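You operate a simulated robot arm through the tools that you are given. There is no shell and no other tool. Be economical: measure what you need, move in short steps, check, and stop when the job is done.

You are at the controls of a simulated robot arm. One attempt, no reset.

Task
Shut the stopper, pump soap twice into the basin and run hot water up to the 4 cm mark.
Fine: the basin by the end wall; stand the clear pump bottle at its rim, nozzle over the bowl, to pump; foam on the water; short of the next short mark, none down the overflow; bottle back; tap off. Set down upright: clear pump bottle.

The check looks at the end state, three seconds after you hand in, the way a careful person would. Anything else that was tipped, shoved, dropped, spilled or broken makes it a failure. A push-on lid holds only when it is set on centred and level and pressed home; a screw cap is set on level and turned clockwise until tight.

Robot
A 6-joint arm with a two-finger parallel gripper, fixed in place. Base frame: the origin is at the foot of the arm, x ahead of it, y to its left, z up. Readings come in m, degrees, newtons and seconds.
With the tool pointing down near the work surface it reaches from about 0.16 to 0.84 m from the base axis. Its first joint turns from -166.0 to 166.0 degrees. Payload 3.91 kg.
Tool frame: the origin (TCP) lies between the finger pads and is the grasp point; the fingertips stand 0.03 m ahead of it; z points along the fingers, y is the line along which they close. The gripper opens to 0.11 m. The fingers are 0.02 m wide and 0.01 m thick; the gripper's body (0.048 by 0.112 m) begins 0.055 m behind the TCP.
Orientation is that of the tool frame in the base frame, as [roll, pitch, yaw] about the fixed x, y, z axes, in that order (R = Rz(yaw) Ry(pitch) Rx(roll)). With the fingers straight down and closing along the base's y, the tool's x points along the base's -x, its y along +y and its z along -z.

Tools
- The arm moves only by the tool move_arm. Its argument "moves" is one flat list of numbers, 7 for each row, row after row: the shift along the base's x, y, z in m, then the turn, a rotation vector about the base's x, y, z in degrees, then the finger opening in m, from 0 to 0.11. In form: [dx, dy, dz, wx, wy, wz, hand, dx, dy, dz, wx, wy, wz, hand, ...]. A call has 1 to 12 rows; each row shifts and turns the commanded pose from where the row before left it. Rows are played at 5 a second. More than 0.05 m and 8.6 degrees between two rows, or a gripper value outside its range, and nothing of the call is played. A pose out of reach is approached as far as the arm can. The call stops where the force on the tool passes 90 N (or 10 N more than at its start, if that is more) or the arm is blocked; 0.2 s more then pass. The fingers move at their own pace (about 0.108 m/s each) and stop on an object; they squeeze with about 35 N. The grip force told is the motor's: it shows also when the fingers shut on nothing. Time passes only in rows, and 0.2 s behind the last, so rows that do not move let the fingers close. It gives the time, the measured TCP pose, the force on the tool (base axes), the opening and the grip force at its end, in the units of the frame above (readings bear some noise), with the torque about the TCP (base axes, N m) and any sound that the robot's microphone picked up.
- Cameras (640 x 400 px; columns grow to the right, rows downward): "scene" is fixed at [0.0515, -0.499, 1.5059]; the picture's right is [0.29, -0.96, 0.00], its down [-0.58, -0.18, -0.80] and it looks along [0.76, 0.23, -0.60] (base axes); focal length 320 px, centre (320, 200). "wrist" rides on the gripper at [0.077, 0.007, -0.115] in the tool frame; the picture's right is [-0.09, 1.00, 0.00], its down [-0.80, -0.07, -0.59] and it looks along [-0.59, -0.05, 0.80] (tool axes); focal length 270 px, centre (320, 200). There is no depth. A picture from a camera that has moved, and an enlarged one, comes with that camera's place and axes in the base frame and with its lens.
- snapshot(camera): a new picture of that camera. No time passes.
- lift_body(by): slides the trunk up (or, below 0, down) by that many m; the arm rides with it, the base frame stays. It gives what a move gives, with no picture.
- inspect(camera, box): a new picture of the part [left, top, right, bottom] of that camera's present view, enlarged. No time passes.
- job_done(): hands the job in; it is judged then, once.

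Go step by step. Nothing tells you positions but the pictures and the camera data: compare them with the known pose of the tool, close in by small moves and look again before you grip or let go. The budget is 120 turns and 64 pictures, counting those below and the enlarged ones. Unless the task says otherwise, let go and move clear before handing in, and close with one line.

The tools are called after ">>>" by a JSON object that holds its "op" and its "data". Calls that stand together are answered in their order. move_arm: Moves the arm, as the interface text tells. Its arguments: {"type":"object","properties":{"moves":{"type":"array"}},"required":["moves"]} The other tools are called the same way: lift_body (by) slides the trunk up or down; snapshot (camera) takes a picture; inspect (camera, box) takes an enlarged picture of a part of a camera's view; job_done () hands the job in.

At the start:

```text
t: 0.0
eef_pos: [0.3432, -0.2728, 1.2701]
ee_rot: [180.0, -0.1, 180.0]
contact_force: [-0.2, -0.3, -0.3]
moment: [0.01, 0.0, 0.01]
opening: 0.1098
finger_force: 0.0
trunk travel left (down, up): [-0.475, 0.065]
```

scene: 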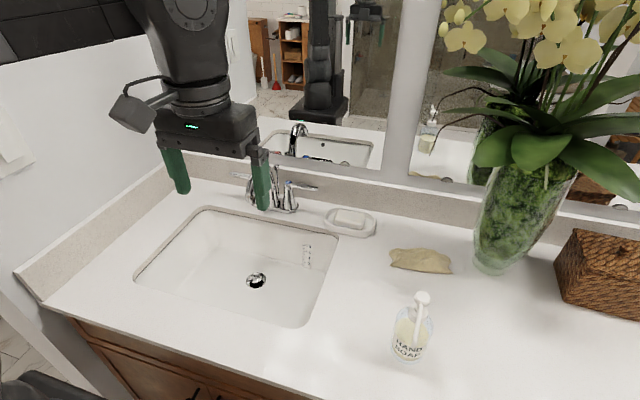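
wrist: 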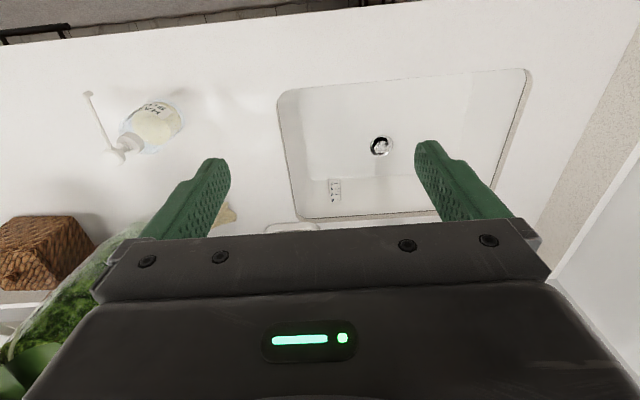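

I see one basin by the left end wall, a two-handle tap behind it, a clear pump bottle on the right, and a drain with a stopper. I'll look closer at the basin, the tap and the bottle before moving.

>>> {"op": "inspect", "data": {"camera": "scene", "box": [220, 150, 380, 250]}}

>>> {"op": "inspect", "data": {"camera": "scene", "box": [220, 230, 348, 310]}}

>>> {"op": "inspect", "data": {"camera": "scene", "box": [360, 270, 488, 370]}}

```text
4.00 times, centred on (300, 200) of scene
camera zoom: at [0.0515, -0.499, 1.5059], right [0.29, -0.96, 0.0], down [-0.58, -0.18, -0.8], along [0.76, 0.23, -0.6], focal length 1279 px, centre (400, 200)
```

zoom: 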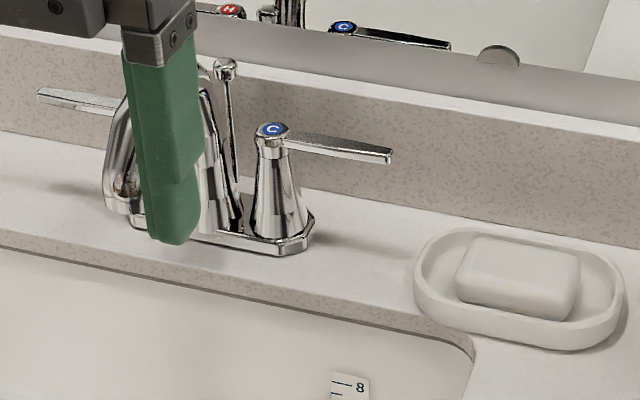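

```text
5.00 times, centred on (284, 270) of scene
camera zoom: at [0.0515, -0.499, 1.5059], right [0.29, -0.96, 0.0], down [-0.58, -0.18, -0.8], along [0.76, 0.23, -0.6], focal length 1598 px, centre (500, -150)
```

zoom: 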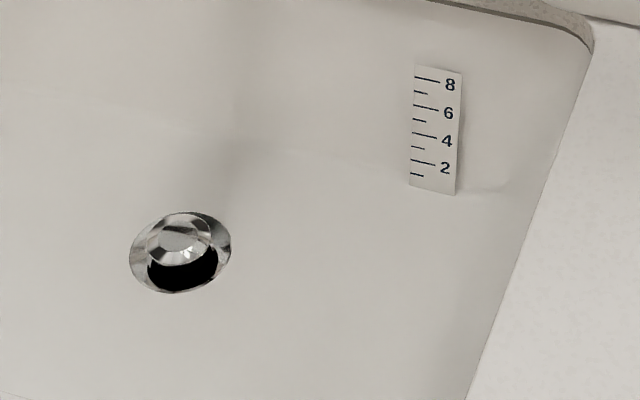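

```text
4.00 times, centred on (424, 320) of scene
camera zoom: at [0.0515, -0.499, 1.5059], right [0.29, -0.96, 0.0], down [-0.58, -0.18, -0.8], along [0.76, 0.23, -0.6], focal length 1279 px, centre (-96, -280)
```

zoom: 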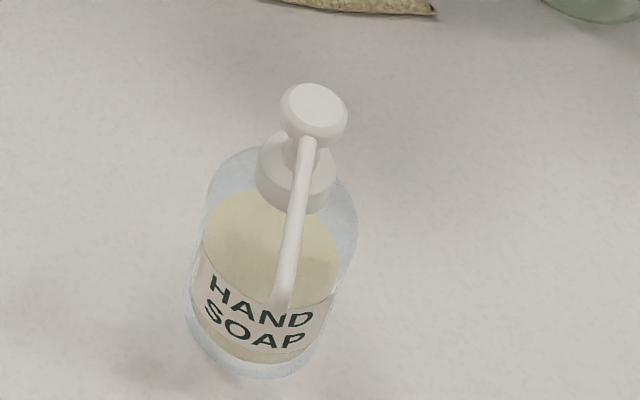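

The drain is near (0.61, -0.12, 0.69) with the pop-up stopper raised. The counter is around z≈0.86, and the bottle is near (0.42, -0.57) with its nozzle toward -x. I'll move the wrist camera to look at the tap and lift rod.

>>> {"op": "move_arm", "data": {"moves": [0.04, 0.03, -0.02, 0, 0, 0, 0.11, 0.04, 0.03, -0.02, 0, 0, 0, 0.11, 0.04, 0.03, -0.02, 0, 0, 0, 0.11, 0.04, 0.03, -0.02, 0, 0, 0, 0.11, 0.04, 0.03, -0.02, 0, 0, 0, 0.11]}}

>>> {"op": "snapshot", "data": {"camera": "wrist"}}

>>> {"op": "snapshot", "data": {"camera": "scene"}}

```text
refused: row 1 steps farther than a row can; nothing moved
```

```text
58 pictures are left
camera wrist: at [0.2666, -0.2659, 1.3847], right [0.09, 1.0, 0.0], down [0.8, -0.07, 0.59], along [0.59, -0.05, -0.8], focal length 270 px, centre (320, 200)
```

wrist: 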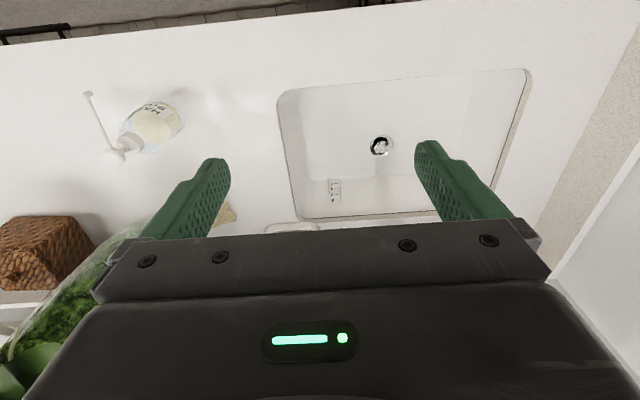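

```text
57 pictures are left
```

scene: 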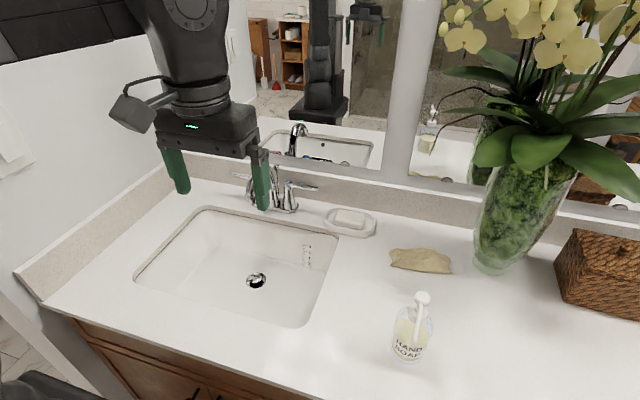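

The step was just over the 5 cm limit. I'll use smaller rows.

>>> {"op": "move_arm", "data": {"moves": [0.04, 0.02, -0.02, 0, 0, 0, 0.11, 0.04, 0.02, -0.02, 0, 0, 0, 0.11, 0.04, 0.02, -0.02, 0, 0, 0, 0.11, 0.04, 0.02, -0.02, 0, 0, 0, 0.11, 0.04, 0.02, -0.02, 0, 0, 0, 0.11, 0.04, 0.02, -0.02, 0, 0, 0, 0.11, 0.04, 0.02, -0.02, 0, 0, 0, 0.11]}}

>>> {"op": "snapshot", "data": {"camera": "wrist"}}

```text
t: 1.6
eef_pos: [0.6245, -0.1332, 1.1288]
ee_rot: [-179.9, 0.0, 179.9]
contact_force: [0.1, -1.6, 0.3]
moment: [-0.01, 0.01, -0.04]
opening: 0.11
finger_force: 0.1
trunk travel left (down, up): [-0.475, 0.065]
```

```text
56 pictures are left
camera wrist: at [0.5483, -0.1267, 1.2437], right [0.09, 1.0, 0.0], down [0.8, -0.07, 0.59], along [0.59, -0.05, -0.8], focal length 270 px, centre (320, 200)
```

wrist: 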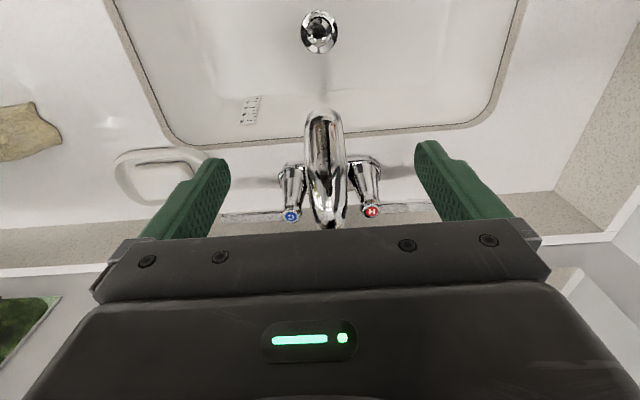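

Tap with C on the -y side and H on the +y side. I'll check the lift rod behind the spout from the scene camera.

>>> {"op": "inspect", "data": {"camera": "scene", "box": [220, 150, 348, 230]}}

>>> {"op": "inspect", "data": {"camera": "wrist", "box": [210, 100, 450, 250]}}

```text
5.00 times, centred on (284, 190) of scene
camera zoom: at [0.0515, -0.499, 1.5059], right [0.29, -0.96, 0.0], down [-0.58, -0.18, -0.8], along [0.76, 0.23, -0.6], focal length 1598 px, centre (500, 250)
```

zoom: 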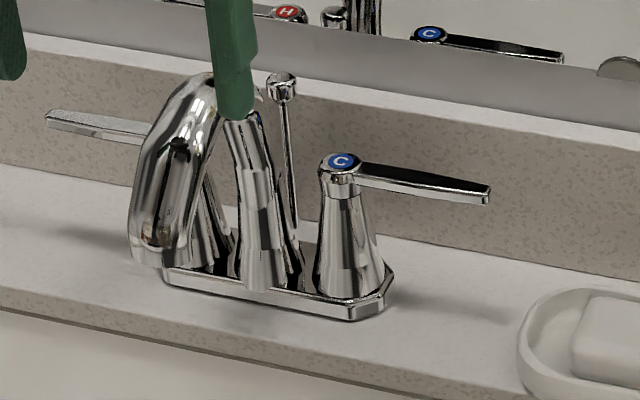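

```text
2.67 times, centred on (330, 175) of wrist
camera zoom: at [0.5483, -0.1267, 1.2437], right [0.09, 1.0, 0.0], down [0.8, -0.07, 0.59], along [0.59, -0.05, -0.8], focal length 721 px, centre (293, 267)
```

zoom: 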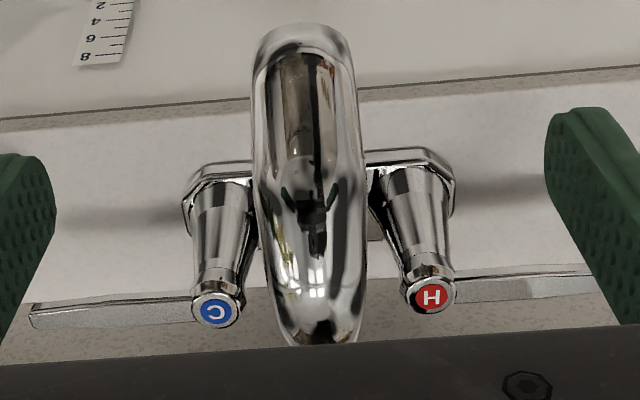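

The lift rod knob seems to be near (0.81, -0.13, 1.00) and the handle tops near x 0.766, z 0.98. I'll move above the rod to see it between the fingers.

>>> {"op": "move_arm", "data": {"moves": [0.045, 0, 0.01, 0, 0, 0, 0.08, 0.045, 0, 0.01, 0, 0, 0, 0.05, 0.045, 0, 0, 0, 0, 0, 0.04, 0.03, 0, 0, 0, 0, 0, 0.04]}}

>>> {"op": "snapshot", "data": {"camera": "wrist"}}

>>> {"op": "inspect", "data": {"camera": "scene", "box": [220, 110, 348, 230]}}

```text
t: 2.6
eef_pos: [0.7833, -0.1317, 1.1461]
ee_rot: [-180.0, 0.1, -180.0]
contact_force: [-0.1, 0.1, 0.1]
moment: [0.01, 0.0, 0.04]
opening: 0.0402
finger_force: 0.0
out of reach, approached as far as the arm can: row 4
trunk travel left (down, up): [-0.475, 0.065]
```

```text
53 pictures are left
camera wrist: at [0.7064, -0.1254, 1.2617], right [0.09, 1.0, 0.0], down [0.8, -0.07, 0.6], along [0.59, -0.05, -0.8], focal length 270 px, centre (320, 200)
```

wrist: 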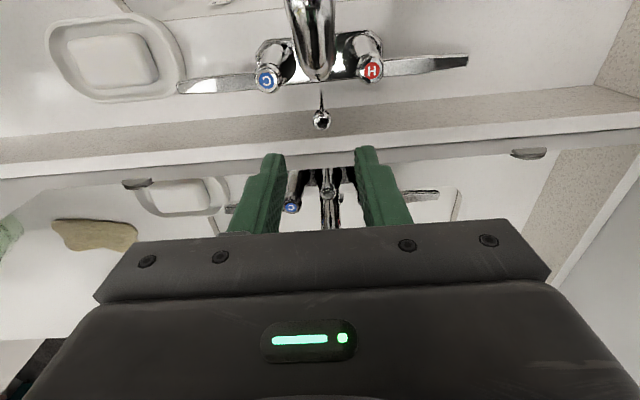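

```text
3.33 times, centred on (284, 170) of scene
camera zoom: at [0.0515, -0.499, 1.5059], right [0.29, -0.96, 0.0], down [-0.58, -0.18, -0.8], along [0.76, 0.23, -0.6], focal length 1066 px, centre (440, 300)
```

zoom: 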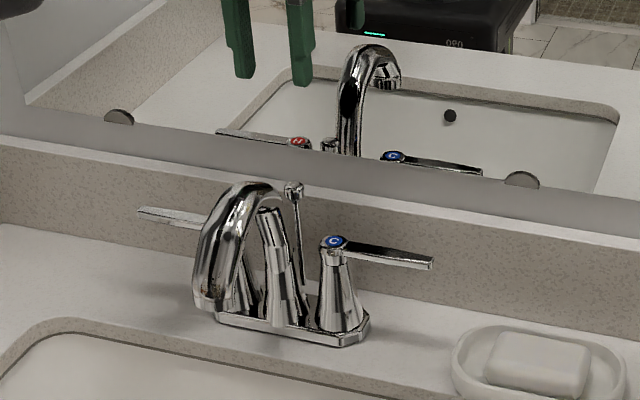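

The knob works out at about (0.802, -0.132, 1.005), and reach is limited at this height. Raising the trunk puts the arm lower relative to its shoulder, so I'll try that and then come down over the knob.

>>> {"op": "lift_body", "data": {"by": 0.06}}

>>> {"op": "move_arm", "data": {"moves": [0, 0, -0.045, 0, 0, 0, 0.04, 0, 0, -0.045, 0, 0, 0, 0.04, 0.015, 0, -0.03, 0, 0, 0, 0.04, 0, 0, 0, 0, 0, 0, 0.04]}}

>>> {"op": "snapshot", "data": {"camera": "wrist"}}

>>> {"op": "inspect", "data": {"camera": "scene", "box": [220, 110, 348, 230]}}

```text
t: 3.6
eef_pos: [0.7827, -0.1317, 1.206]
ee_rot: [179.9, 0.1, -180.0]
contact_force: [-0.1, 0.0, -1.0]
moment: [0.02, 0.03, 0.0]
opening: 0.04
finger_force: 0.1
trunk travel left (down, up): [-0.535, 0.005]
```

```text
t: 4.6
eef_pos: [0.7969, -0.1306, 1.088]
ee_rot: [180.0, 0.2, -180.0]
contact_force: [-0.3, -0.1, -0.3]
moment: [-0.01, -0.02, 0.01]
opening: 0.0398
finger_force: 0.0
trunk travel left (down, up): [-0.535, 0.005]
```

```text
51 pictures are left
camera wrist: at [0.7211, -0.125, 1.2021], right [0.09, 1.0, 0.0], down [0.8, -0.07, 0.6], along [0.59, -0.05, -0.8], focal length 270 px, centre (320, 200)
```

wrist: 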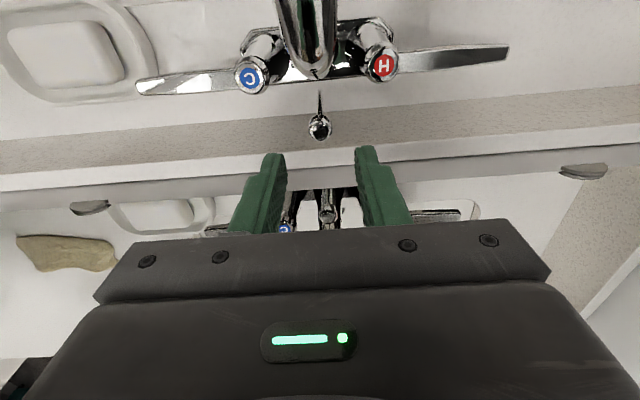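

```text
3.33 times, centred on (284, 170) of scene
camera zoom: at [0.0515, -0.499, 1.5059], right [0.29, -0.96, 0.0], down [-0.58, -0.18, -0.8], along [0.76, 0.23, -0.6], focal length 1066 px, centre (440, 300)
```

zoom: 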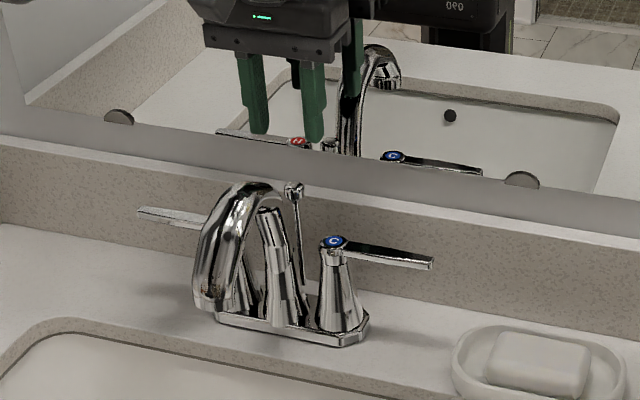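

The knob is at (0.80, -0.132, ~1.0), almost below the TCP. I'll descend so the fingers straddle it, then check.

>>> {"op": "move_arm", "data": {"moves": [0.002, 0, -0.03, 0, 0, 0, 0.04, 0.001, 0, -0.03, 0, 0, 0, 0.04, 0, 0, -0.014, 0, 0, 0, 0.04]}}

>>> {"op": "inspect", "data": {"camera": "scene", "box": [220, 110, 348, 230]}}

>>> {"op": "inspect", "data": {"camera": "wrist", "box": [240, 50, 400, 250]}}

```text
t: 5.4
eef_pos: [0.7994, -0.1306, 1.0153]
ee_rot: [-180.0, 0.2, -180.0]
contact_force: [-8.8, 0.4, 4.8]
moment: [-0.01, -0.72, 0.06]
opening: 0.04
finger_force: 0.1
trunk travel left (down, up): [-0.535, 0.005]
```

```text
3.33 times, centred on (284, 170) of scene
camera zoom: at [0.0515, -0.499, 1.5059], right [0.29, -0.96, 0.0], down [-0.58, -0.18, -0.8], along [0.76, 0.23, -0.6], focal length 1066 px, centre (440, 300)
```

zoom: 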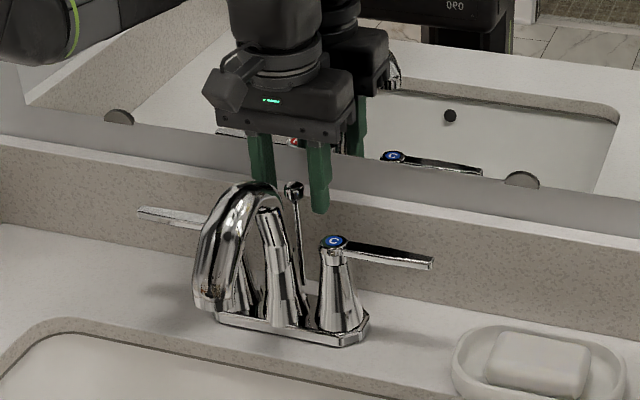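

```text
2.00 times, centred on (320, 150) of wrist
camera zoom: at [0.7221, -0.125, 1.1295], right [0.09, 1.0, 0.0], down [0.8, -0.07, 0.6], along [0.59, -0.05, -0.8], focal length 541 px, centre (320, 300)
```

zoom: 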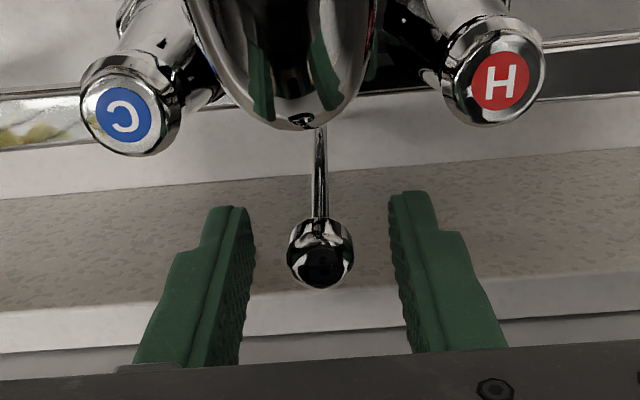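

The gripper body is lightly touching the mirror (Fx ≈ -9 N at 8 cm above the TCP). I'll back off 5 mm and close on the knob.

>>> {"op": "move_arm", "data": {"moves": [-0.006, 0, 0, 0, 0, 0, 0.04, 0, -0.001, -0.004, 0, 0, 0, 0.02, 0, 0, 0, 0, 0, 0, 0, 0, 0, 0, 0, 0, 0, 0, 0, 0, 0, 0, 0, 0, 0]}}

>>> {"op": "inspect", "data": {"camera": "wrist", "box": [240, 50, 400, 250]}}

```text
t: 6.6
eef_pos: [0.7961, -0.1319, 1.0107]
ee_rot: [-180.0, 0.3, -180.0]
contact_force: [3.2, 5.8, 9.6]
moment: [0.07, 0.73, 0.08]
opening: 0.0184
finger_force: 45.1
trunk travel left (down, up): [-0.535, 0.005]
```

```text
2.00 times, centred on (320, 150) of wrist
camera zoom: at [0.718, -0.1252, 1.1255], right [0.09, 1.0, 0.0], down [0.8, -0.07, 0.6], along [0.6, -0.05, -0.8], focal length 541 px, centre (320, 300)
```

zoom: 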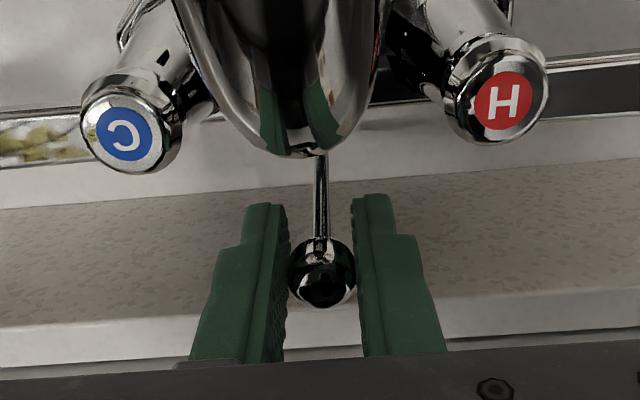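

The knob is held (18 mm). I'll pull it up gently.

>>> {"op": "move_arm", "data": {"moves": [0, 0, 0.01, 0, 0, 0, 0, 0, 0, 0.01, 0, 0, 0, 0, 0, 0, 0.01, 0, 0, 0, 0]}}

>>> {"op": "inspect", "data": {"camera": "scene", "box": [220, 150, 348, 310]}}

```text
t: 7.4
eef_pos: [0.7964, -0.1313, 1.0352]
ee_rot: [-180.0, -0.2, 179.9]
contact_force: [-4.9, 7.8, -17.1]
moment: [0.09, -0.94, 0.06]
opening: 0.0182
finger_force: 45.2
trunk travel left (down, up): [-0.535, 0.005]
```

```text
2.50 times, centred on (284, 230) of scene
camera zoom: at [0.0515, -0.499, 1.5059], right [0.29, -0.96, 0.0], down [-0.58, -0.18, -0.8], along [0.76, 0.23, -0.6], focal length 799 px, centre (410, 125)
```

zoom: 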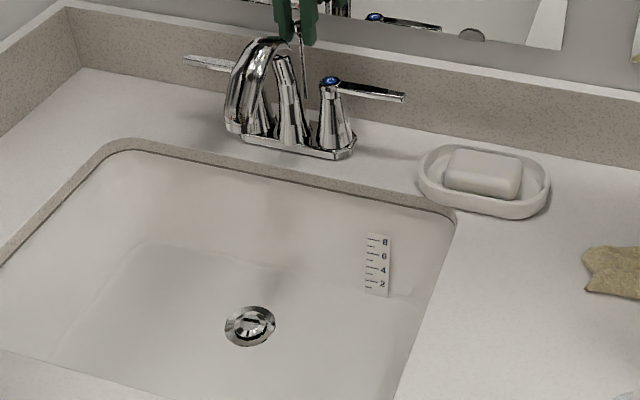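

The stopper is down, and the rod is at the top of its travel. I'll release, rise clear, and check that it stays shut.

>>> {"op": "move_arm", "data": {"moves": [0, 0, -0.003, 0, 0, 0, 0.03, 0, 0, 0, 0, 0, 0, 0.05, 0, 0, 0.04, 0, 0, 0, 0.05, 0, 0, 0.04, 0, 0, 0, 0.05, -0.04, 0, 0.02, 0, 0, 0, 0.05, -0.05, 0, 0, 0, 0, 0, 0.06, -0.03, -0.04, 0, 0, 0, 0, 0.08, -0.03, -0.04, 0, 0, 0, 0, 0.08, -0.03, -0.04, 0, 0, 0, 0, 0.08, -0.03, -0.04, 0, 0, 0, 0, 0.08, -0.03, -0.04, 0, 0, 0, 0, 0.08, -0.03, -0.04, 0, 0, 0, 0, 0.08]}}

>>> {"op": "inspect", "data": {"camera": "scene", "box": [220, 230, 348, 310]}}

>>> {"op": "snapshot", "data": {"camera": "wrist"}}

```text
t: 10.0
eef_pos: [0.5235, -0.3739, 1.1358]
ee_rot: [180.0, 0.2, 180.0]
contact_force: [0.9, 0.2, 0.2]
moment: [0.0, -0.01, 0.01]
opening: 0.0803
finger_force: 0.0
trunk travel left (down, up): [-0.535, 0.005]
```

```text
5.00 times, centred on (284, 270) of scene
camera zoom: at [0.0515, -0.499, 1.5059], right [0.29, -0.96, 0.0], down [-0.58, -0.18, -0.8], along [0.76, 0.23, -0.6], focal length 1598 px, centre (500, -150)
```

zoom: 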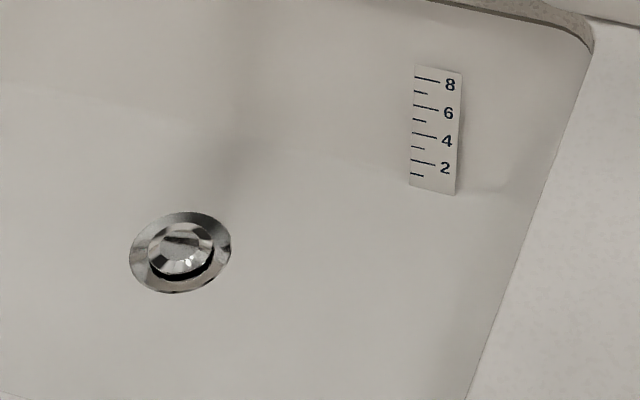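

```text
44 pictures are left
camera wrist: at [0.447, -0.3677, 1.2505], right [0.09, 1.0, 0.0], down [0.8, -0.07, 0.6], along [0.59, -0.05, -0.8], focal length 270 px, centre (320, 200)
```

wrist: 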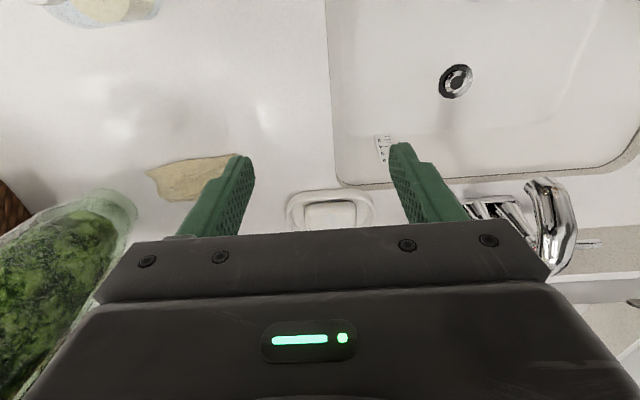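

The stopper dropped, but there may still be a dark gap at its lower edge. I'll take a tight zoom.

>>> {"op": "inspect", "data": {"camera": "scene", "box": [240, 268, 272, 292]}}

>>> {"op": "inspect", "data": {"camera": "scene", "box": [240, 150, 320, 220]}}

```text
16.00 times, centred on (256, 280) of scene
camera zoom: at [0.0515, -0.499, 1.5059], right [0.29, -0.96, 0.0], down [-0.58, -0.18, -0.8], along [0.76, 0.23, -0.6], focal length 5115 px, centre (1344, -1080)
```

zoom: 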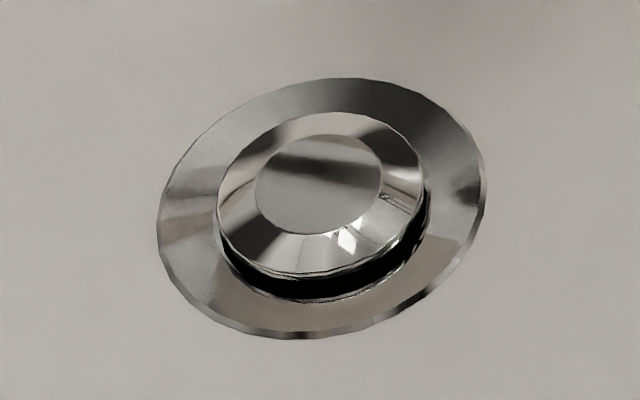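

```text
5.71 times, centred on (280, 185) of scene
camera zoom: at [0.0515, -0.499, 1.5059], right [0.29, -0.96, 0.0], down [-0.58, -0.18, -0.8], along [0.76, 0.23, -0.6], focal length 1827 px, centre (549, 286)
```

zoom: 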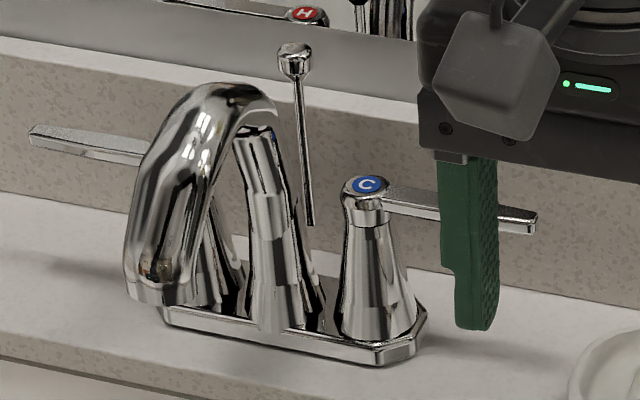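

A gap of a few mm remains because I let the rod down 3 mm before releasing. I'll go back, re-grip the knob, pull to the end stop and release without lowering.

>>> {"op": "move_arm", "data": {"moves": [0.03, 0.04, 0, 0, 0, 0, 0.08, 0.03, 0.04, 0, 0, 0, 0, 0.08, 0.03, 0.04, 0, 0, 0, 0, 0.08, 0.03, 0.04, 0, 0, 0, 0, 0.06, 0.03, 0.04, 0, 0, 0, 0, 0.05, 0.03, 0.04, 0, 0, 0, 0, 0.04, 0.05, 0, 0, 0, 0, 0, 0.04, 0.042, 0, -0.02, 0, 0, 0, 0.04, 0, 0, -0.04, 0, 0, 0, 0.04, 0, 0, -0.04, 0, 0, 0, 0.04]}}

>>> {"op": "inspect", "data": {"camera": "wrist", "box": [240, 50, 400, 250]}}

```text
t: 12.2
eef_pos: [0.7969, -0.1315, 1.0364]
ee_rot: [-180.0, 0.1, -179.9]
contact_force: [0.4, 0.4, -0.4]
moment: [0.01, 0.0, 0.01]
opening: 0.04
finger_force: 0.0
trunk travel left (down, up): [-0.535, 0.005]
```

```text
2.00 times, centred on (320, 150) of wrist
camera zoom: at [0.7212, -0.126, 1.1512], right [0.09, 1.0, 0.0], down [0.8, -0.07, 0.6], along [0.59, -0.05, -0.8], focal length 541 px, centre (320, 300)
```

zoom: 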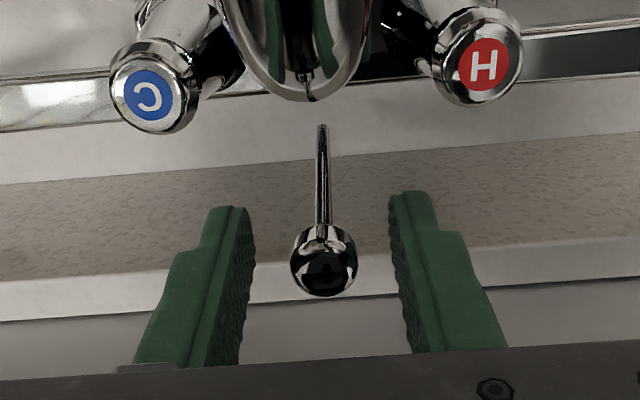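

The knob is between the fingers again. I'll close and pull up in small steps.

>>> {"op": "move_arm", "data": {"moves": [0, 0, 0, 0, 0, 0, 0.02, 0, 0, 0, 0, 0, 0, 0, 0, 0, 0, 0, 0, 0, 0, 0, 0, 0.004, 0, 0, 0, 0, 0, 0, 0.004, 0, 0, 0, 0, 0, 0, 0.004, 0, 0, 0, 0]}}

>>> {"op": "inspect", "data": {"camera": "scene", "box": [240, 268, 272, 292]}}

```text
t: 13.6
eef_pos: [0.7988, -0.1318, 1.0432]
ee_rot: [-180.0, -0.5, -179.9]
contact_force: [-15.3, 7.5, -40.0]
moment: [0.2, -0.82, -0.18]
opening: 0.0188
finger_force: 45.1
trunk travel left (down, up): [-0.535, 0.005]
```

```text
16.00 times, centred on (256, 280) of scene
camera zoom: at [0.0515, -0.499, 1.5059], right [0.29, -0.96, 0.0], down [-0.58, -0.18, -0.8], along [0.76, 0.23, -0.6], focal length 5115 px, centre (1344, -1080)
```

zoom: 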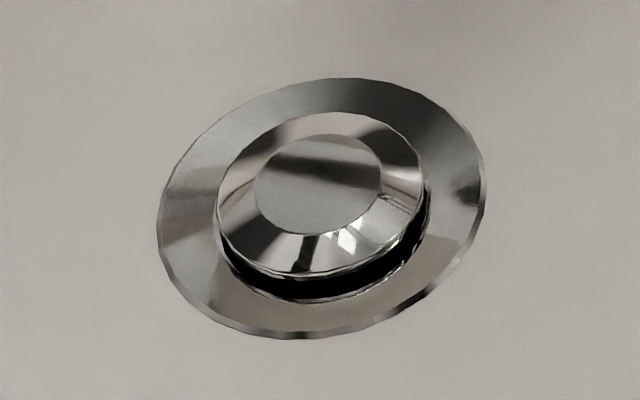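

At 40 N upward the stopper looks unchanged, so this is its closed end stop, and the dark ring is likely the seal. I'll release without lowering and move away toward the bottle.

>>> {"op": "move_arm", "data": {"moves": [0, 0, -0.005, 0, 0, 0, 0, -0.002, 0, 0, 0, 0, 0, 0.05, 0, 0, 0, 0, 0, 0, 0.05, 0, 0, 0.04, 0, 0, 0, 0.05, 0, 0, 0.04, 0, 0, 0, 0.05, -0.05, 0, 0, 0, 0, 0, 0.05, -0.05, 0, 0, 0, 0, 0, 0.06, -0.03, -0.04, 0, 0, 0, 0, 0.08, -0.03, -0.04, 0, 0, 0, 0, 0.08, -0.03, -0.04, 0, 0, 0, 0, 0.08, -0.03, -0.04, 0, 0, 0, 0, 0.09, -0.03, -0.04, 0, 0, 0, 0, 0.09]}}

>>> {"op": "move_arm", "data": {"moves": [-0.04, -0.03, 0, 0, 0, 0, 0.09, -0.03, -0.04, 0, 0, 0, 0, 0.09, -0.02, -0.04, 0, 0, 0, 0, 0.09, -0.01, -0.04, 0, 0, 0, 0, 0.09]}}

>>> {"op": "snapshot", "data": {"camera": "wrist"}}

>>> {"op": "snapshot", "data": {"camera": "scene"}}

```text
t: 16.2
eef_pos: [0.5451, -0.3353, 1.1238]
ee_rot: [179.9, 0.2, 179.9]
contact_force: [-0.3, 0.2, -0.4]
moment: [0.0, 0.0, 0.01]
opening: 0.0901
finger_force: 0.1
trunk travel left (down, up): [-0.535, 0.005]
```

```text
t: 17.2
eef_pos: [0.4457, -0.4846, 1.1237]
ee_rot: [179.9, 0.2, 180.0]
contact_force: [-1.1, 0.8, -0.4]
moment: [0.0, -0.02, 0.02]
opening: 0.0901
finger_force: 0.2
trunk travel left (down, up): [-0.535, 0.005]
```

```text
39 pictures are left
camera wrist: at [0.3685, -0.4785, 1.2375], right [0.09, 1.0, 0.0], down [0.8, -0.07, 0.6], along [0.59, -0.05, -0.8], focal length 270 px, centre (320, 200)
```

wrist: 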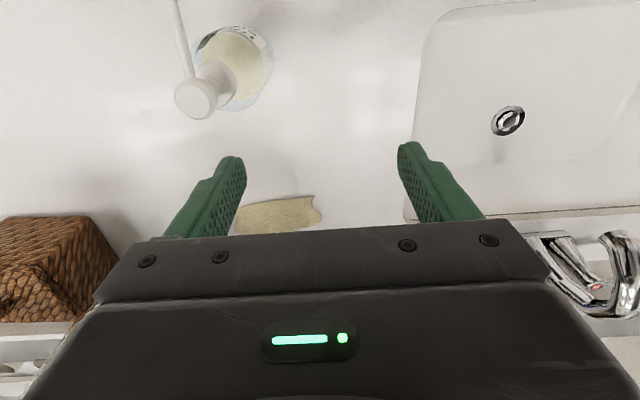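

```text
38 pictures are left
```

scene: 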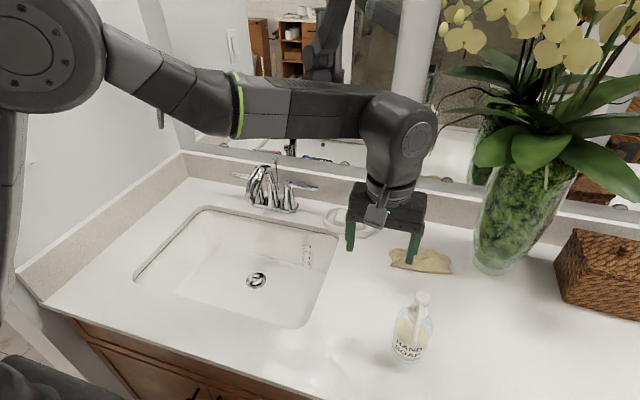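

The pump head is near (0.415, -0.570, 1.045), and the nozzle runs about 8 cm toward -x. I plan to grip the collar from above. I'll centre over it first and look.

>>> {"op": "move_arm", "data": {"moves": [-0.015, -0.043, 0, 0, 0, 0, 0.08, -0.0157, -0.043, 0, 0, 0, 0, 0.08, 0, 0, 0, 0, 0, 0, 0.08]}}

>>> {"op": "snapshot", "data": {"camera": "wrist"}}

>>> {"op": "inspect", "data": {"camera": "scene", "box": [360, 230, 488, 370]}}

```text
t: 18.0
eef_pos: [0.4136, -0.5698, 1.1224]
ee_rot: [180.0, 0.2, -180.0]
contact_force: [-0.5, -0.4, 0.3]
moment: [0.03, 0.03, 0.0]
opening: 0.0798
finger_force: 0.1
trunk travel left (down, up): [-0.535, 0.005]
```

```text
37 pictures are left
camera wrist: at [0.3372, -0.5634, 1.2369], right [0.09, 1.0, 0.0], down [0.8, -0.07, 0.6], along [0.59, -0.05, -0.8], focal length 270 px, centre (320, 200)
```

wrist: 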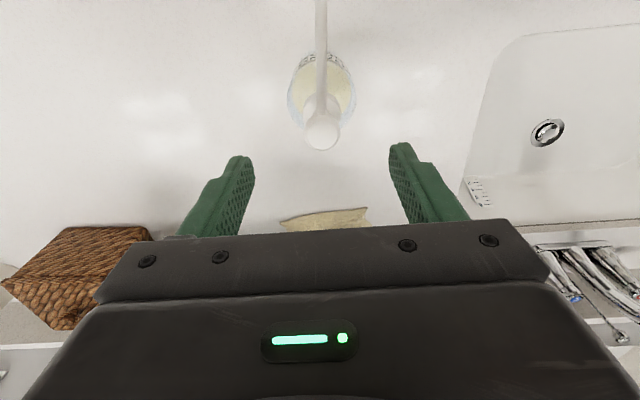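

```text
2.86 times, centred on (424, 300) of scene
camera zoom: at [0.0515, -0.499, 1.5059], right [0.29, -0.96, 0.0], down [-0.58, -0.18, -0.8], along [0.76, 0.23, -0.6], focal length 913 px, centre (23, -86)
```

zoom: 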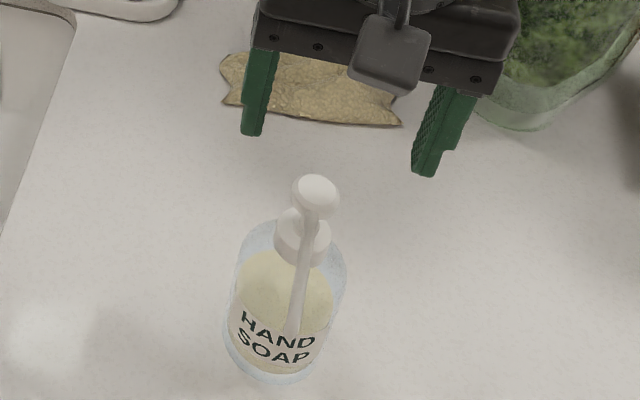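

The head is confirmed at (0.414, -0.568, 1.048), with the collar around z 1.005–1.025. I'll descend with the fingers straddling the collar.

>>> {"op": "move_arm", "data": {"moves": [0, 0.001, -0.03, 0, 0, 0, 0.065, 0, 0.001, -0.03, 0, 0, 0, 0.065, 0, 0, -0.025, 0, 0, 0, 0.065, 0, 0, -0.015, 0, 0, 0, 0.065]}}

>>> {"op": "inspect", "data": {"camera": "wrist", "box": [220, 50, 420, 250]}}

>>> {"op": "inspect", "data": {"camera": "scene", "box": [360, 250, 488, 370]}}

```text
t: 19.0
eef_pos: [0.4156, -0.5677, 1.023]
ee_rot: [-180.0, 0.3, -180.0]
contact_force: [-0.5, 0.1, 0.4]
moment: [0.0, 0.03, 0.02]
opening: 0.065
finger_force: 0.1
trunk travel left (down, up): [-0.535, 0.005]
```

```text
2.00 times, centred on (320, 150) of wrist
camera zoom: at [0.3385, -0.5612, 1.1366], right [0.09, 1.0, 0.0], down [0.8, -0.07, 0.6], along [0.59, -0.05, -0.8], focal length 541 px, centre (320, 300)
```

zoom: 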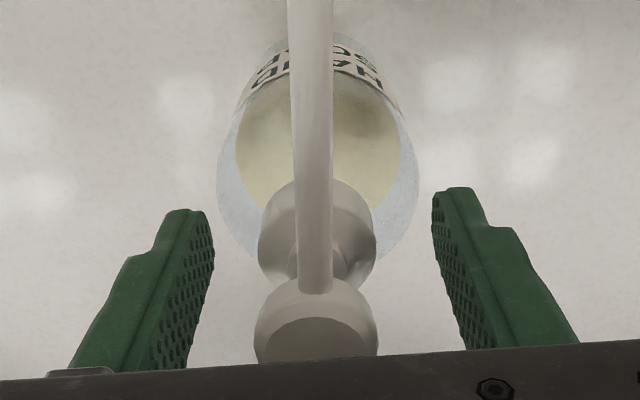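

```text
3.33 times, centred on (424, 310) of scene
camera zoom: at [0.0515, -0.499, 1.5059], right [0.29, -0.96, 0.0], down [-0.58, -0.18, -0.8], along [0.76, 0.23, -0.6], focal length 1066 px, centre (-27, -167)
```

zoom: 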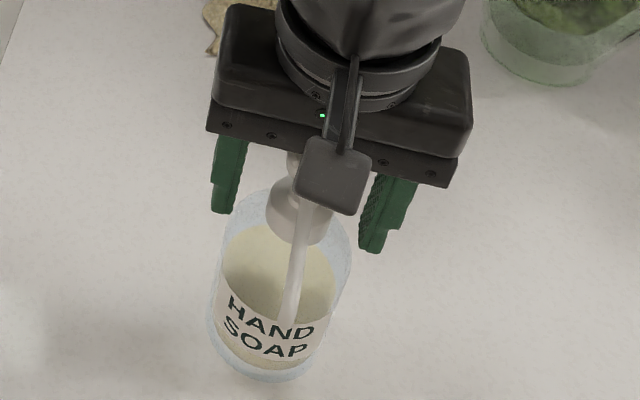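

The tips are level with the collar. I'll lower 5 mm more, then close gently on it.

>>> {"op": "move_arm", "data": {"moves": [-0.001, 0, -0.005, 0, 0, 0, 0.065, 0, 0, 0, 0, 0, 0, 0.045, 0, 0, 0, 0, 0, 0, 0.03, 0, 0, 0, 0, 0, 0, 0.02, 0, 0, 0, 0, 0, 0, 0.02]}}

>>> {"op": "inspect", "data": {"camera": "wrist", "box": [220, 50, 420, 250]}}

```text
t: 20.2
eef_pos: [0.4134, -0.5682, 1.0213]
ee_rot: [-179.8, 0.3, -180.0]
contact_force: [2.4, -4.8, 21.5]
moment: [-0.21, -0.14, 0.03]
opening: 0.0322
finger_force: 34.5
trunk travel left (down, up): [-0.535, 0.005]
```

```text
2.00 times, centred on (320, 150) of wrist
camera zoom: at [0.3363, -0.5609, 1.1349], right [0.09, 1.0, 0.0], down [0.8, -0.07, 0.6], along [0.6, -0.06, -0.8], focal length 541 px, centre (320, 300)
```

zoom: 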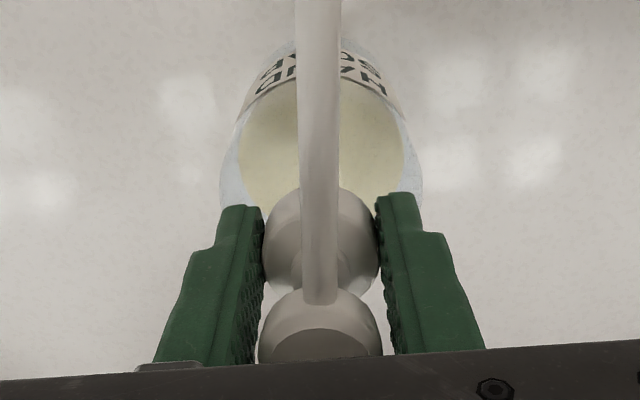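

The collar is gripped at 32 mm, with the tips slightly resting on the shoulder. I'll lift it a little and check the hold.

>>> {"op": "move_arm", "data": {"moves": [0, 0, 0.01, 0, 0, 0, 0.02, 0, 0, 0.02, 0, 0, 0, 0.02, 0, 0, 0.02, 0, 0, 0, 0.02, 0, 0, 0, 0, 0, 0, 0.02]}}

>>> {"op": "snapshot", "data": {"camera": "scene"}}

```text
t: 21.2
eef_pos: [0.4141, -0.5663, 1.0686]
ee_rot: [180.0, 0.1, 180.0]
contact_force: [-0.5, 0.1, -0.5]
moment: [0.04, 0.0, 0.0]
opening: 0.0251
finger_force: 35.1
trunk travel left (down, up): [-0.535, 0.005]
```

```text
32 pictures are left
```

scene: 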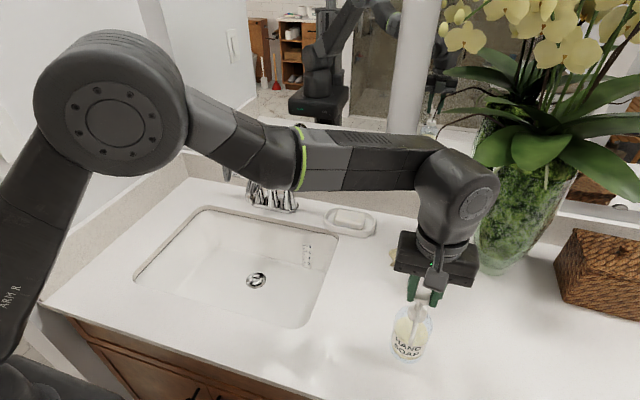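

The fingers slid off the tapered collar and are now around the pump head (25 mm). The bottle hasn't moved. I'll re-seat the fingers fully on the head, just above the collar, and test a small lift.

>>> {"op": "move_arm", "data": {"moves": [0, 0, 0, 0, 0, 0, 0.04, 0, 0, 0, 0, 0, 0, 0.05, 0, -0.001, -0.01, 0, 0, 0, 0.05, 0, 0, 0, 0, 0, 0, 0.05]}}

>>> {"op": "inspect", "data": {"camera": "wrist", "box": [220, 50, 420, 250]}}

>>> {"op": "inspect", "data": {"camera": "scene", "box": [380, 270, 460, 370]}}

```text
t: 22.2
eef_pos: [0.4129, -0.5691, 1.0602]
ee_rot: [180.0, 0.2, -179.9]
contact_force: [0.0, -0.3, 0.0]
moment: [0.03, -0.01, 0.02]
opening: 0.0502
finger_force: 0.0
trunk travel left (down, up): [-0.535, 0.005]
```

```text
2.00 times, centred on (320, 150) of wrist
camera zoom: at [0.3359, -0.5622, 1.1737], right [0.09, 1.0, 0.0], down [0.8, -0.07, 0.6], along [0.59, -0.05, -0.8], focal length 541 px, centre (320, 300)
```

zoom: 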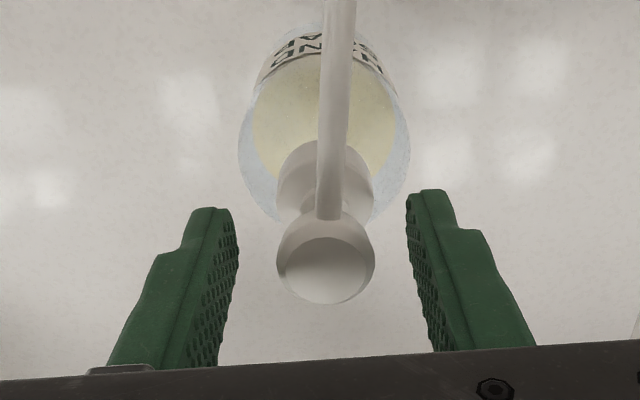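

```text
4.00 times, centred on (420, 320) of scene
camera zoom: at [0.0515, -0.499, 1.5059], right [0.29, -0.96, 0.0], down [-0.58, -0.18, -0.8], along [0.76, 0.23, -0.6], focal length 1279 px, centre (-80, -280)
```

zoom: 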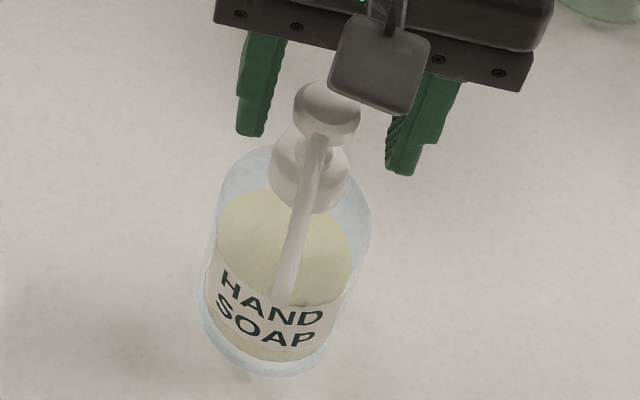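

The head is mushroom-shaped, so it should lock between the pads. I'll close on it and test-lift a few mm.

>>> {"op": "move_arm", "data": {"moves": [0.002, 0.001, 0, 0, 0, 0, 0.04, 0, 0, 0, 0, 0, 0, 0.02, 0, 0, 0, 0, 0, 0, 0.01, 0, 0, 0, 0, 0, 0, 0.01, 0, 0, 0.004, 0, 0, 0, 0.01, 0, 0, 0.004, 0, 0, 0, 0.01, 0, 0, 0, 0, 0, 0, 0.01]}}

>>> {"op": "inspect", "data": {"camera": "scene", "box": [380, 270, 460, 370]}}

```text
t: 23.8
eef_pos: [0.4153, -0.5681, 1.0666]
ee_rot: [-179.9, 0.1, 180.0]
contact_force: [0.6, -0.1, -4.3]
moment: [0.02, 0.05, -0.01]
opening: 0.0251
finger_force: 35.0
trunk travel left (down, up): [-0.535, 0.005]
```

```text
4.00 times, centred on (420, 320) of scene
camera zoom: at [0.0515, -0.499, 1.5059], right [0.29, -0.96, 0.0], down [-0.58, -0.18, -0.8], along [0.76, 0.23, -0.6], focal length 1279 px, centre (-80, -280)
```

zoom: 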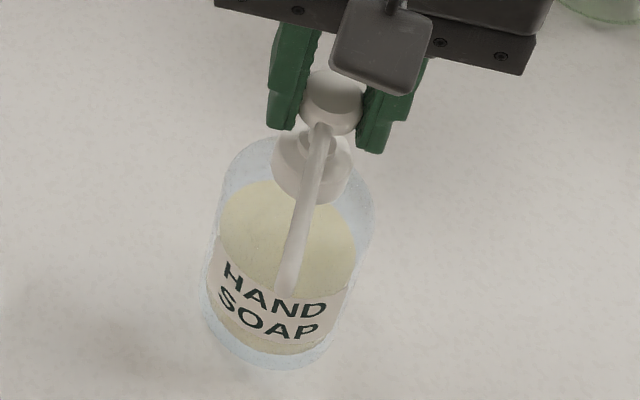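

The bottle lifts cleanly (≈4.3 N). I'll raise it 3 cm, then carry it to (0.45, -0.40) while turning the nozzle toward +y.

>>> {"op": "move_arm", "data": {"moves": [0, 0, 0.015, 0, 0, 0, 0.01, 0, 0, 0.015, 0, 0, 0, 0.01, 0.004, 0.016, 0, 0, 0, -8.2, 0.01, 0.004, 0.016, 0, 0, 0, -8.2, 0.01, 0.004, 0.016, 0, 0, 0, -8.2, 0.01, 0.004, 0.016, 0, 0, 0, -8.2, 0.01, 0.004, 0.016, 0, 0, 0, -8.2, 0.01, 0.004, 0.016, 0, 0, 0, -8.2, 0.01, 0.004, 0.016, 0, 0, 0, -8.2, 0.01, 0.004, 0.016, 0, 0, 0, -8.2, 0.01]}}

>>> {"op": "move_arm", "data": {"moves": [0.001, 0.013, 0, 0, 0, -8.2, 0.01, 0.001, 0.013, 0, 0, 0, -8.2, 0.01, 0.001, 0.012, 0, 0, 0, -8, 0.01, 0, 0, 0, 0, 0, 0, 0.01]}}

>>> {"op": "snapshot", "data": {"camera": "scene"}}

>>> {"op": "snapshot", "data": {"camera": "wrist"}}

```text
t: 26.0
eef_pos: [0.4462, -0.4382, 1.095]
ee_rot: [-179.9, 0.1, 114.2]
contact_force: [0.3, 0.1, -3.3]
moment: [0.0, -0.01, -0.03]
opening: 0.0251
finger_force: 35.1
trunk travel left (down, up): [-0.535, 0.005]
```

```text
t: 27.0
eef_pos: [0.4496, -0.4009, 1.0945]
ee_rot: [-180.0, 0.1, 89.9]
contact_force: [0.2, 0.2, -3.0]
moment: [-0.01, 0.0, -0.04]
opening: 0.0252
finger_force: 35.1
trunk travel left (down, up): [-0.535, 0.005]
```

```text
28 pictures are left
```

scene: 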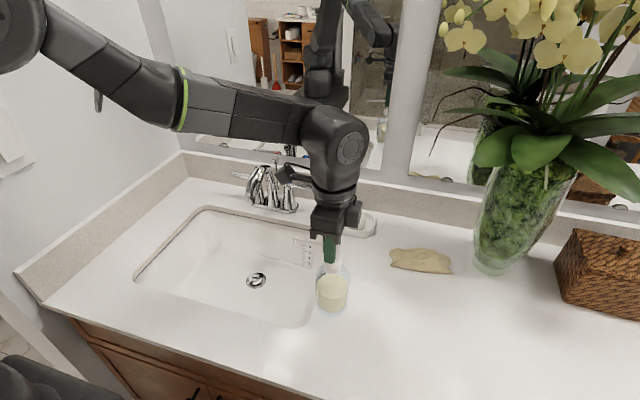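

```text
27 pictures are left
camera wrist: at [0.4566, -0.3242, 1.2098], right [1.0, -0.09, 0.0], down [-0.07, -0.8, 0.6], along [-0.05, -0.59, -0.8], focal length 270 px, centre (320, 200)
```

wrist: 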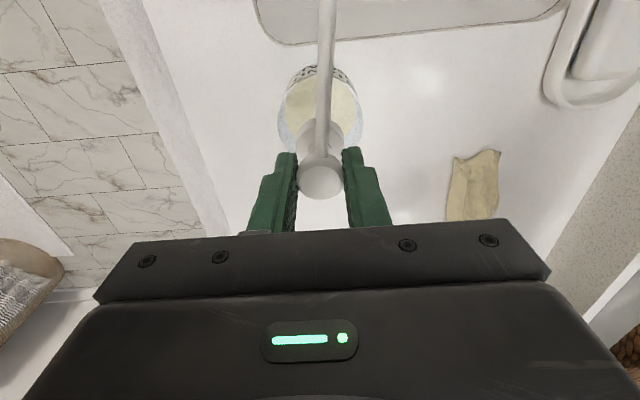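

The nozzle now points +y, and the rim is near y≈-0.36. I'll shift to (0.47, -0.411) so the base stands clear on the counter with the tip about 3 cm over the bowl, then lower.

>>> {"op": "move_arm", "data": {"moves": [0.01, -0.005, 0, 0, 0, 0, 0.01, 0.01, -0.005, 0, 0, 0, 0, 0.01, 0, 0, -0.01, 0, 0, 0, 0.01, 0, 0, -0.01, 0, 0, 0, 0.01, 0, 0, -0.008, 0, 0, 0, 0.01, 0, 0, -0.003, 0, 0, 0, 0.01, 0, 0, 0, 0, 0, 0, 0.01]}}

>>> {"op": "inspect", "data": {"camera": "scene", "box": [280, 220, 380, 340]}}

```text
t: 28.6
eef_pos: [0.4715, -0.4113, 1.0647]
ee_rot: [-180.0, 0.0, 90.0]
contact_force: [0.4, 0.0, -4.0]
moment: [0.01, 0.02, 0.02]
opening: 0.0251
finger_force: 34.9
trunk travel left (down, up): [-0.535, 0.005]
```

```text
3.33 times, centred on (330, 280) of scene
camera zoom: at [0.0515, -0.499, 1.5059], right [0.29, -0.96, 0.0], down [-0.58, -0.18, -0.8], along [0.76, 0.23, -0.6], focal length 1066 px, centre (287, -67)
```

zoom: 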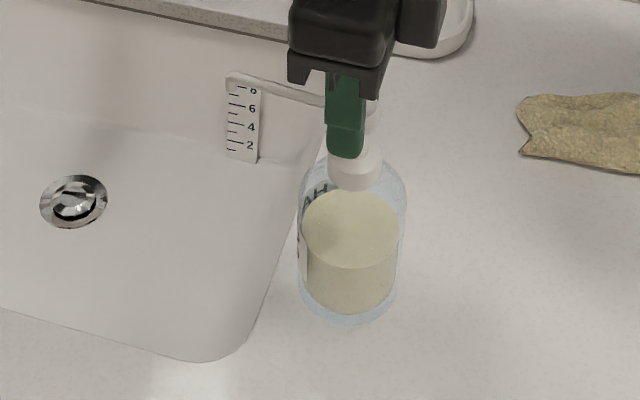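

The bottle is right beside the rim with the nozzle out over the bowl. I'll make the final lowering in 1–2 mm steps until contact.

>>> {"op": "move_arm", "data": {"moves": [0, 0, -0.002, 0, 0, 0, 0.01, 0, 0, -0.002, 0, 0, 0, 0.01, 0, 0, -0.001, 0, 0, 0, 0.01, 0, 0, 0, 0, 0, 0, 0.01]}}

```text
t: 29.6
eef_pos: [0.4702, -0.4105, 1.0598]
ee_rot: [-179.8, 0.1, 89.9]
contact_force: [-0.2, -0.8, -3.4]
moment: [0.0, 0.01, 0.0]
opening: 0.025
finger_force: 35.2
trunk travel left (down, up): [-0.535, 0.005]
```

>>> {"op": "move_arm", "data": {"moves": [0, 0, -0.001, 0, 0, 0, 0.01, 0, 0, -0.001, 0, 0, 0, 0.01, 0, 0, 0, 0, 0, 0, 0.01]}}

```text
t: 30.4
eef_pos: [0.4701, -0.411, 1.0578]
ee_rot: [-180.0, 0.2, 90.0]
contact_force: [0.7, -1.6, 0.7]
moment: [-0.13, -0.03, -0.01]
opening: 0.025
finger_force: 34.9
trunk travel left (down, up): [-0.535, 0.005]
```

The weight is off the gripper, so the bottle is standing. I'll release, rise, close the fingers and look.

>>> {"op": "move_arm", "data": {"moves": [0, 0, 0, 0, 0, 0, 0.03, 0, 0, 0, 0, 0, 0, 0.05, 0, 0, 0.03, 0, 0, 0, 0.05, 0, 0, 0.03, 0, 0, 0, 0.03, 0, 0, 0, 0, 0, 0, 0, 0, 0, 0, 0, 0, 0, 0]}}

>>> {"op": "inspect", "data": {"camera": "wrist", "box": [200, 0, 440, 240]}}

>>> {"op": "inspect", "data": {"camera": "scene", "box": [280, 220, 380, 340]}}

```text
t: 31.8
eef_pos: [0.4711, -0.4108, 1.119]
ee_rot: [180.0, 0.2, 90.1]
contact_force: [0.0, -0.8, 0.5]
moment: [0.03, -0.01, -0.02]
opening: 0.0002
finger_force: 35.0
trunk travel left (down, up): [-0.535, 0.005]
```

```text
1.67 times, centred on (320, 120) of wrist
camera zoom: at [0.4777, -0.3339, 1.2335], right [1.0, -0.09, 0.0], down [-0.07, -0.8, 0.6], along [-0.05, -0.59, -0.8], focal length 450 px, centre (320, 333)
```

zoom: 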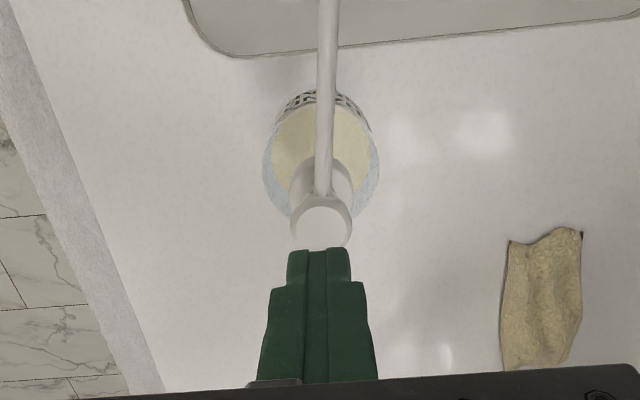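

```text
3.33 times, centred on (330, 280) of scene
camera zoom: at [0.0515, -0.499, 1.5059], right [0.29, -0.96, 0.0], down [-0.58, -0.18, -0.8], along [0.76, 0.23, -0.6], focal length 1066 px, centre (287, -67)
```

zoom: 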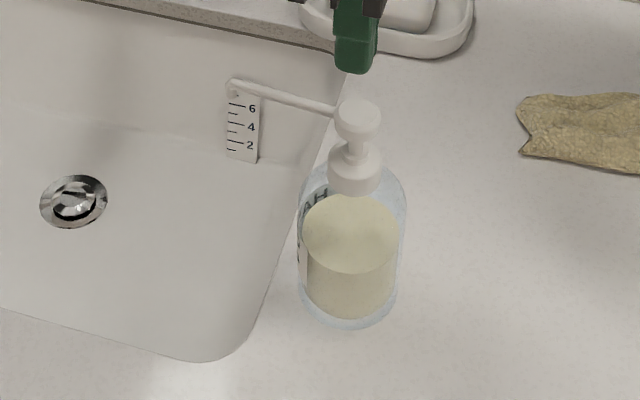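

The fingers are centred above the head. I'll press in small steps and read the force.

>>> {"op": "move_arm", "data": {"moves": [0, 0, -0.03, 0, 0, 0, 0, 0, 0, -0.01, 0, 0, 0, 0, 0, 0, -0.006, 0, 0, 0, 0, 0, 0, -0.005, 0, 0, 0, 0, 0, 0, 0, 0, 0, 0, 0]}}

```text
t: 33.0
eef_pos: [0.4695, -0.4124, 1.0681]
ee_rot: [-180.0, 0.3, 90.0]
contact_force: [3.1, -1.1, 12.2]
moment: [-0.03, -0.11, 0.02]
opening: 0.0001
finger_force: 35.4
trunk travel left (down, up): [-0.535, 0.005]
```

>>> {"op": "move_arm", "data": {"moves": [0, 0, -0.004, 0, 0, 0, 0, 0, 0, -0.004, 0, 0, 0, 0, 0, 0, 0, 0, 0, 0, 0]}}

>>> {"op": "inspect", "data": {"camera": "scene", "box": [280, 220, 380, 340]}}

```text
t: 33.8
eef_pos: [0.4701, -0.4099, 1.0634]
ee_rot: [179.9, 0.5, 90.0]
contact_force: [3.9, -5.0, 42.9]
moment: [-0.13, -0.13, 0.04]
opening: 0.0001
finger_force: 35.4
trunk travel left (down, up): [-0.535, 0.005]
```

```text
3.33 times, centred on (330, 280) of scene
camera zoom: at [0.0515, -0.499, 1.5059], right [0.29, -0.96, 0.0], down [-0.58, -0.18, -0.8], along [0.76, 0.23, -0.6], focal length 1066 px, centre (287, -67)
```

zoom: 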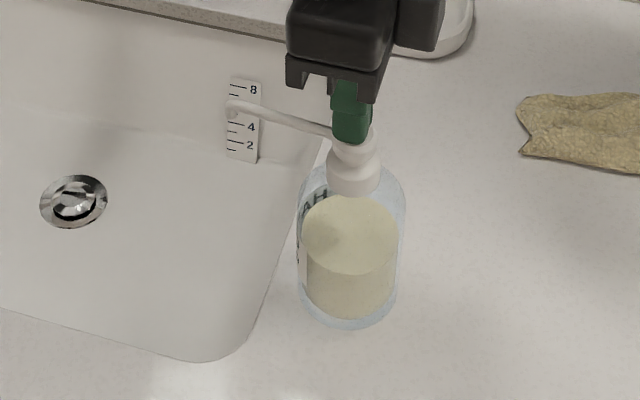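

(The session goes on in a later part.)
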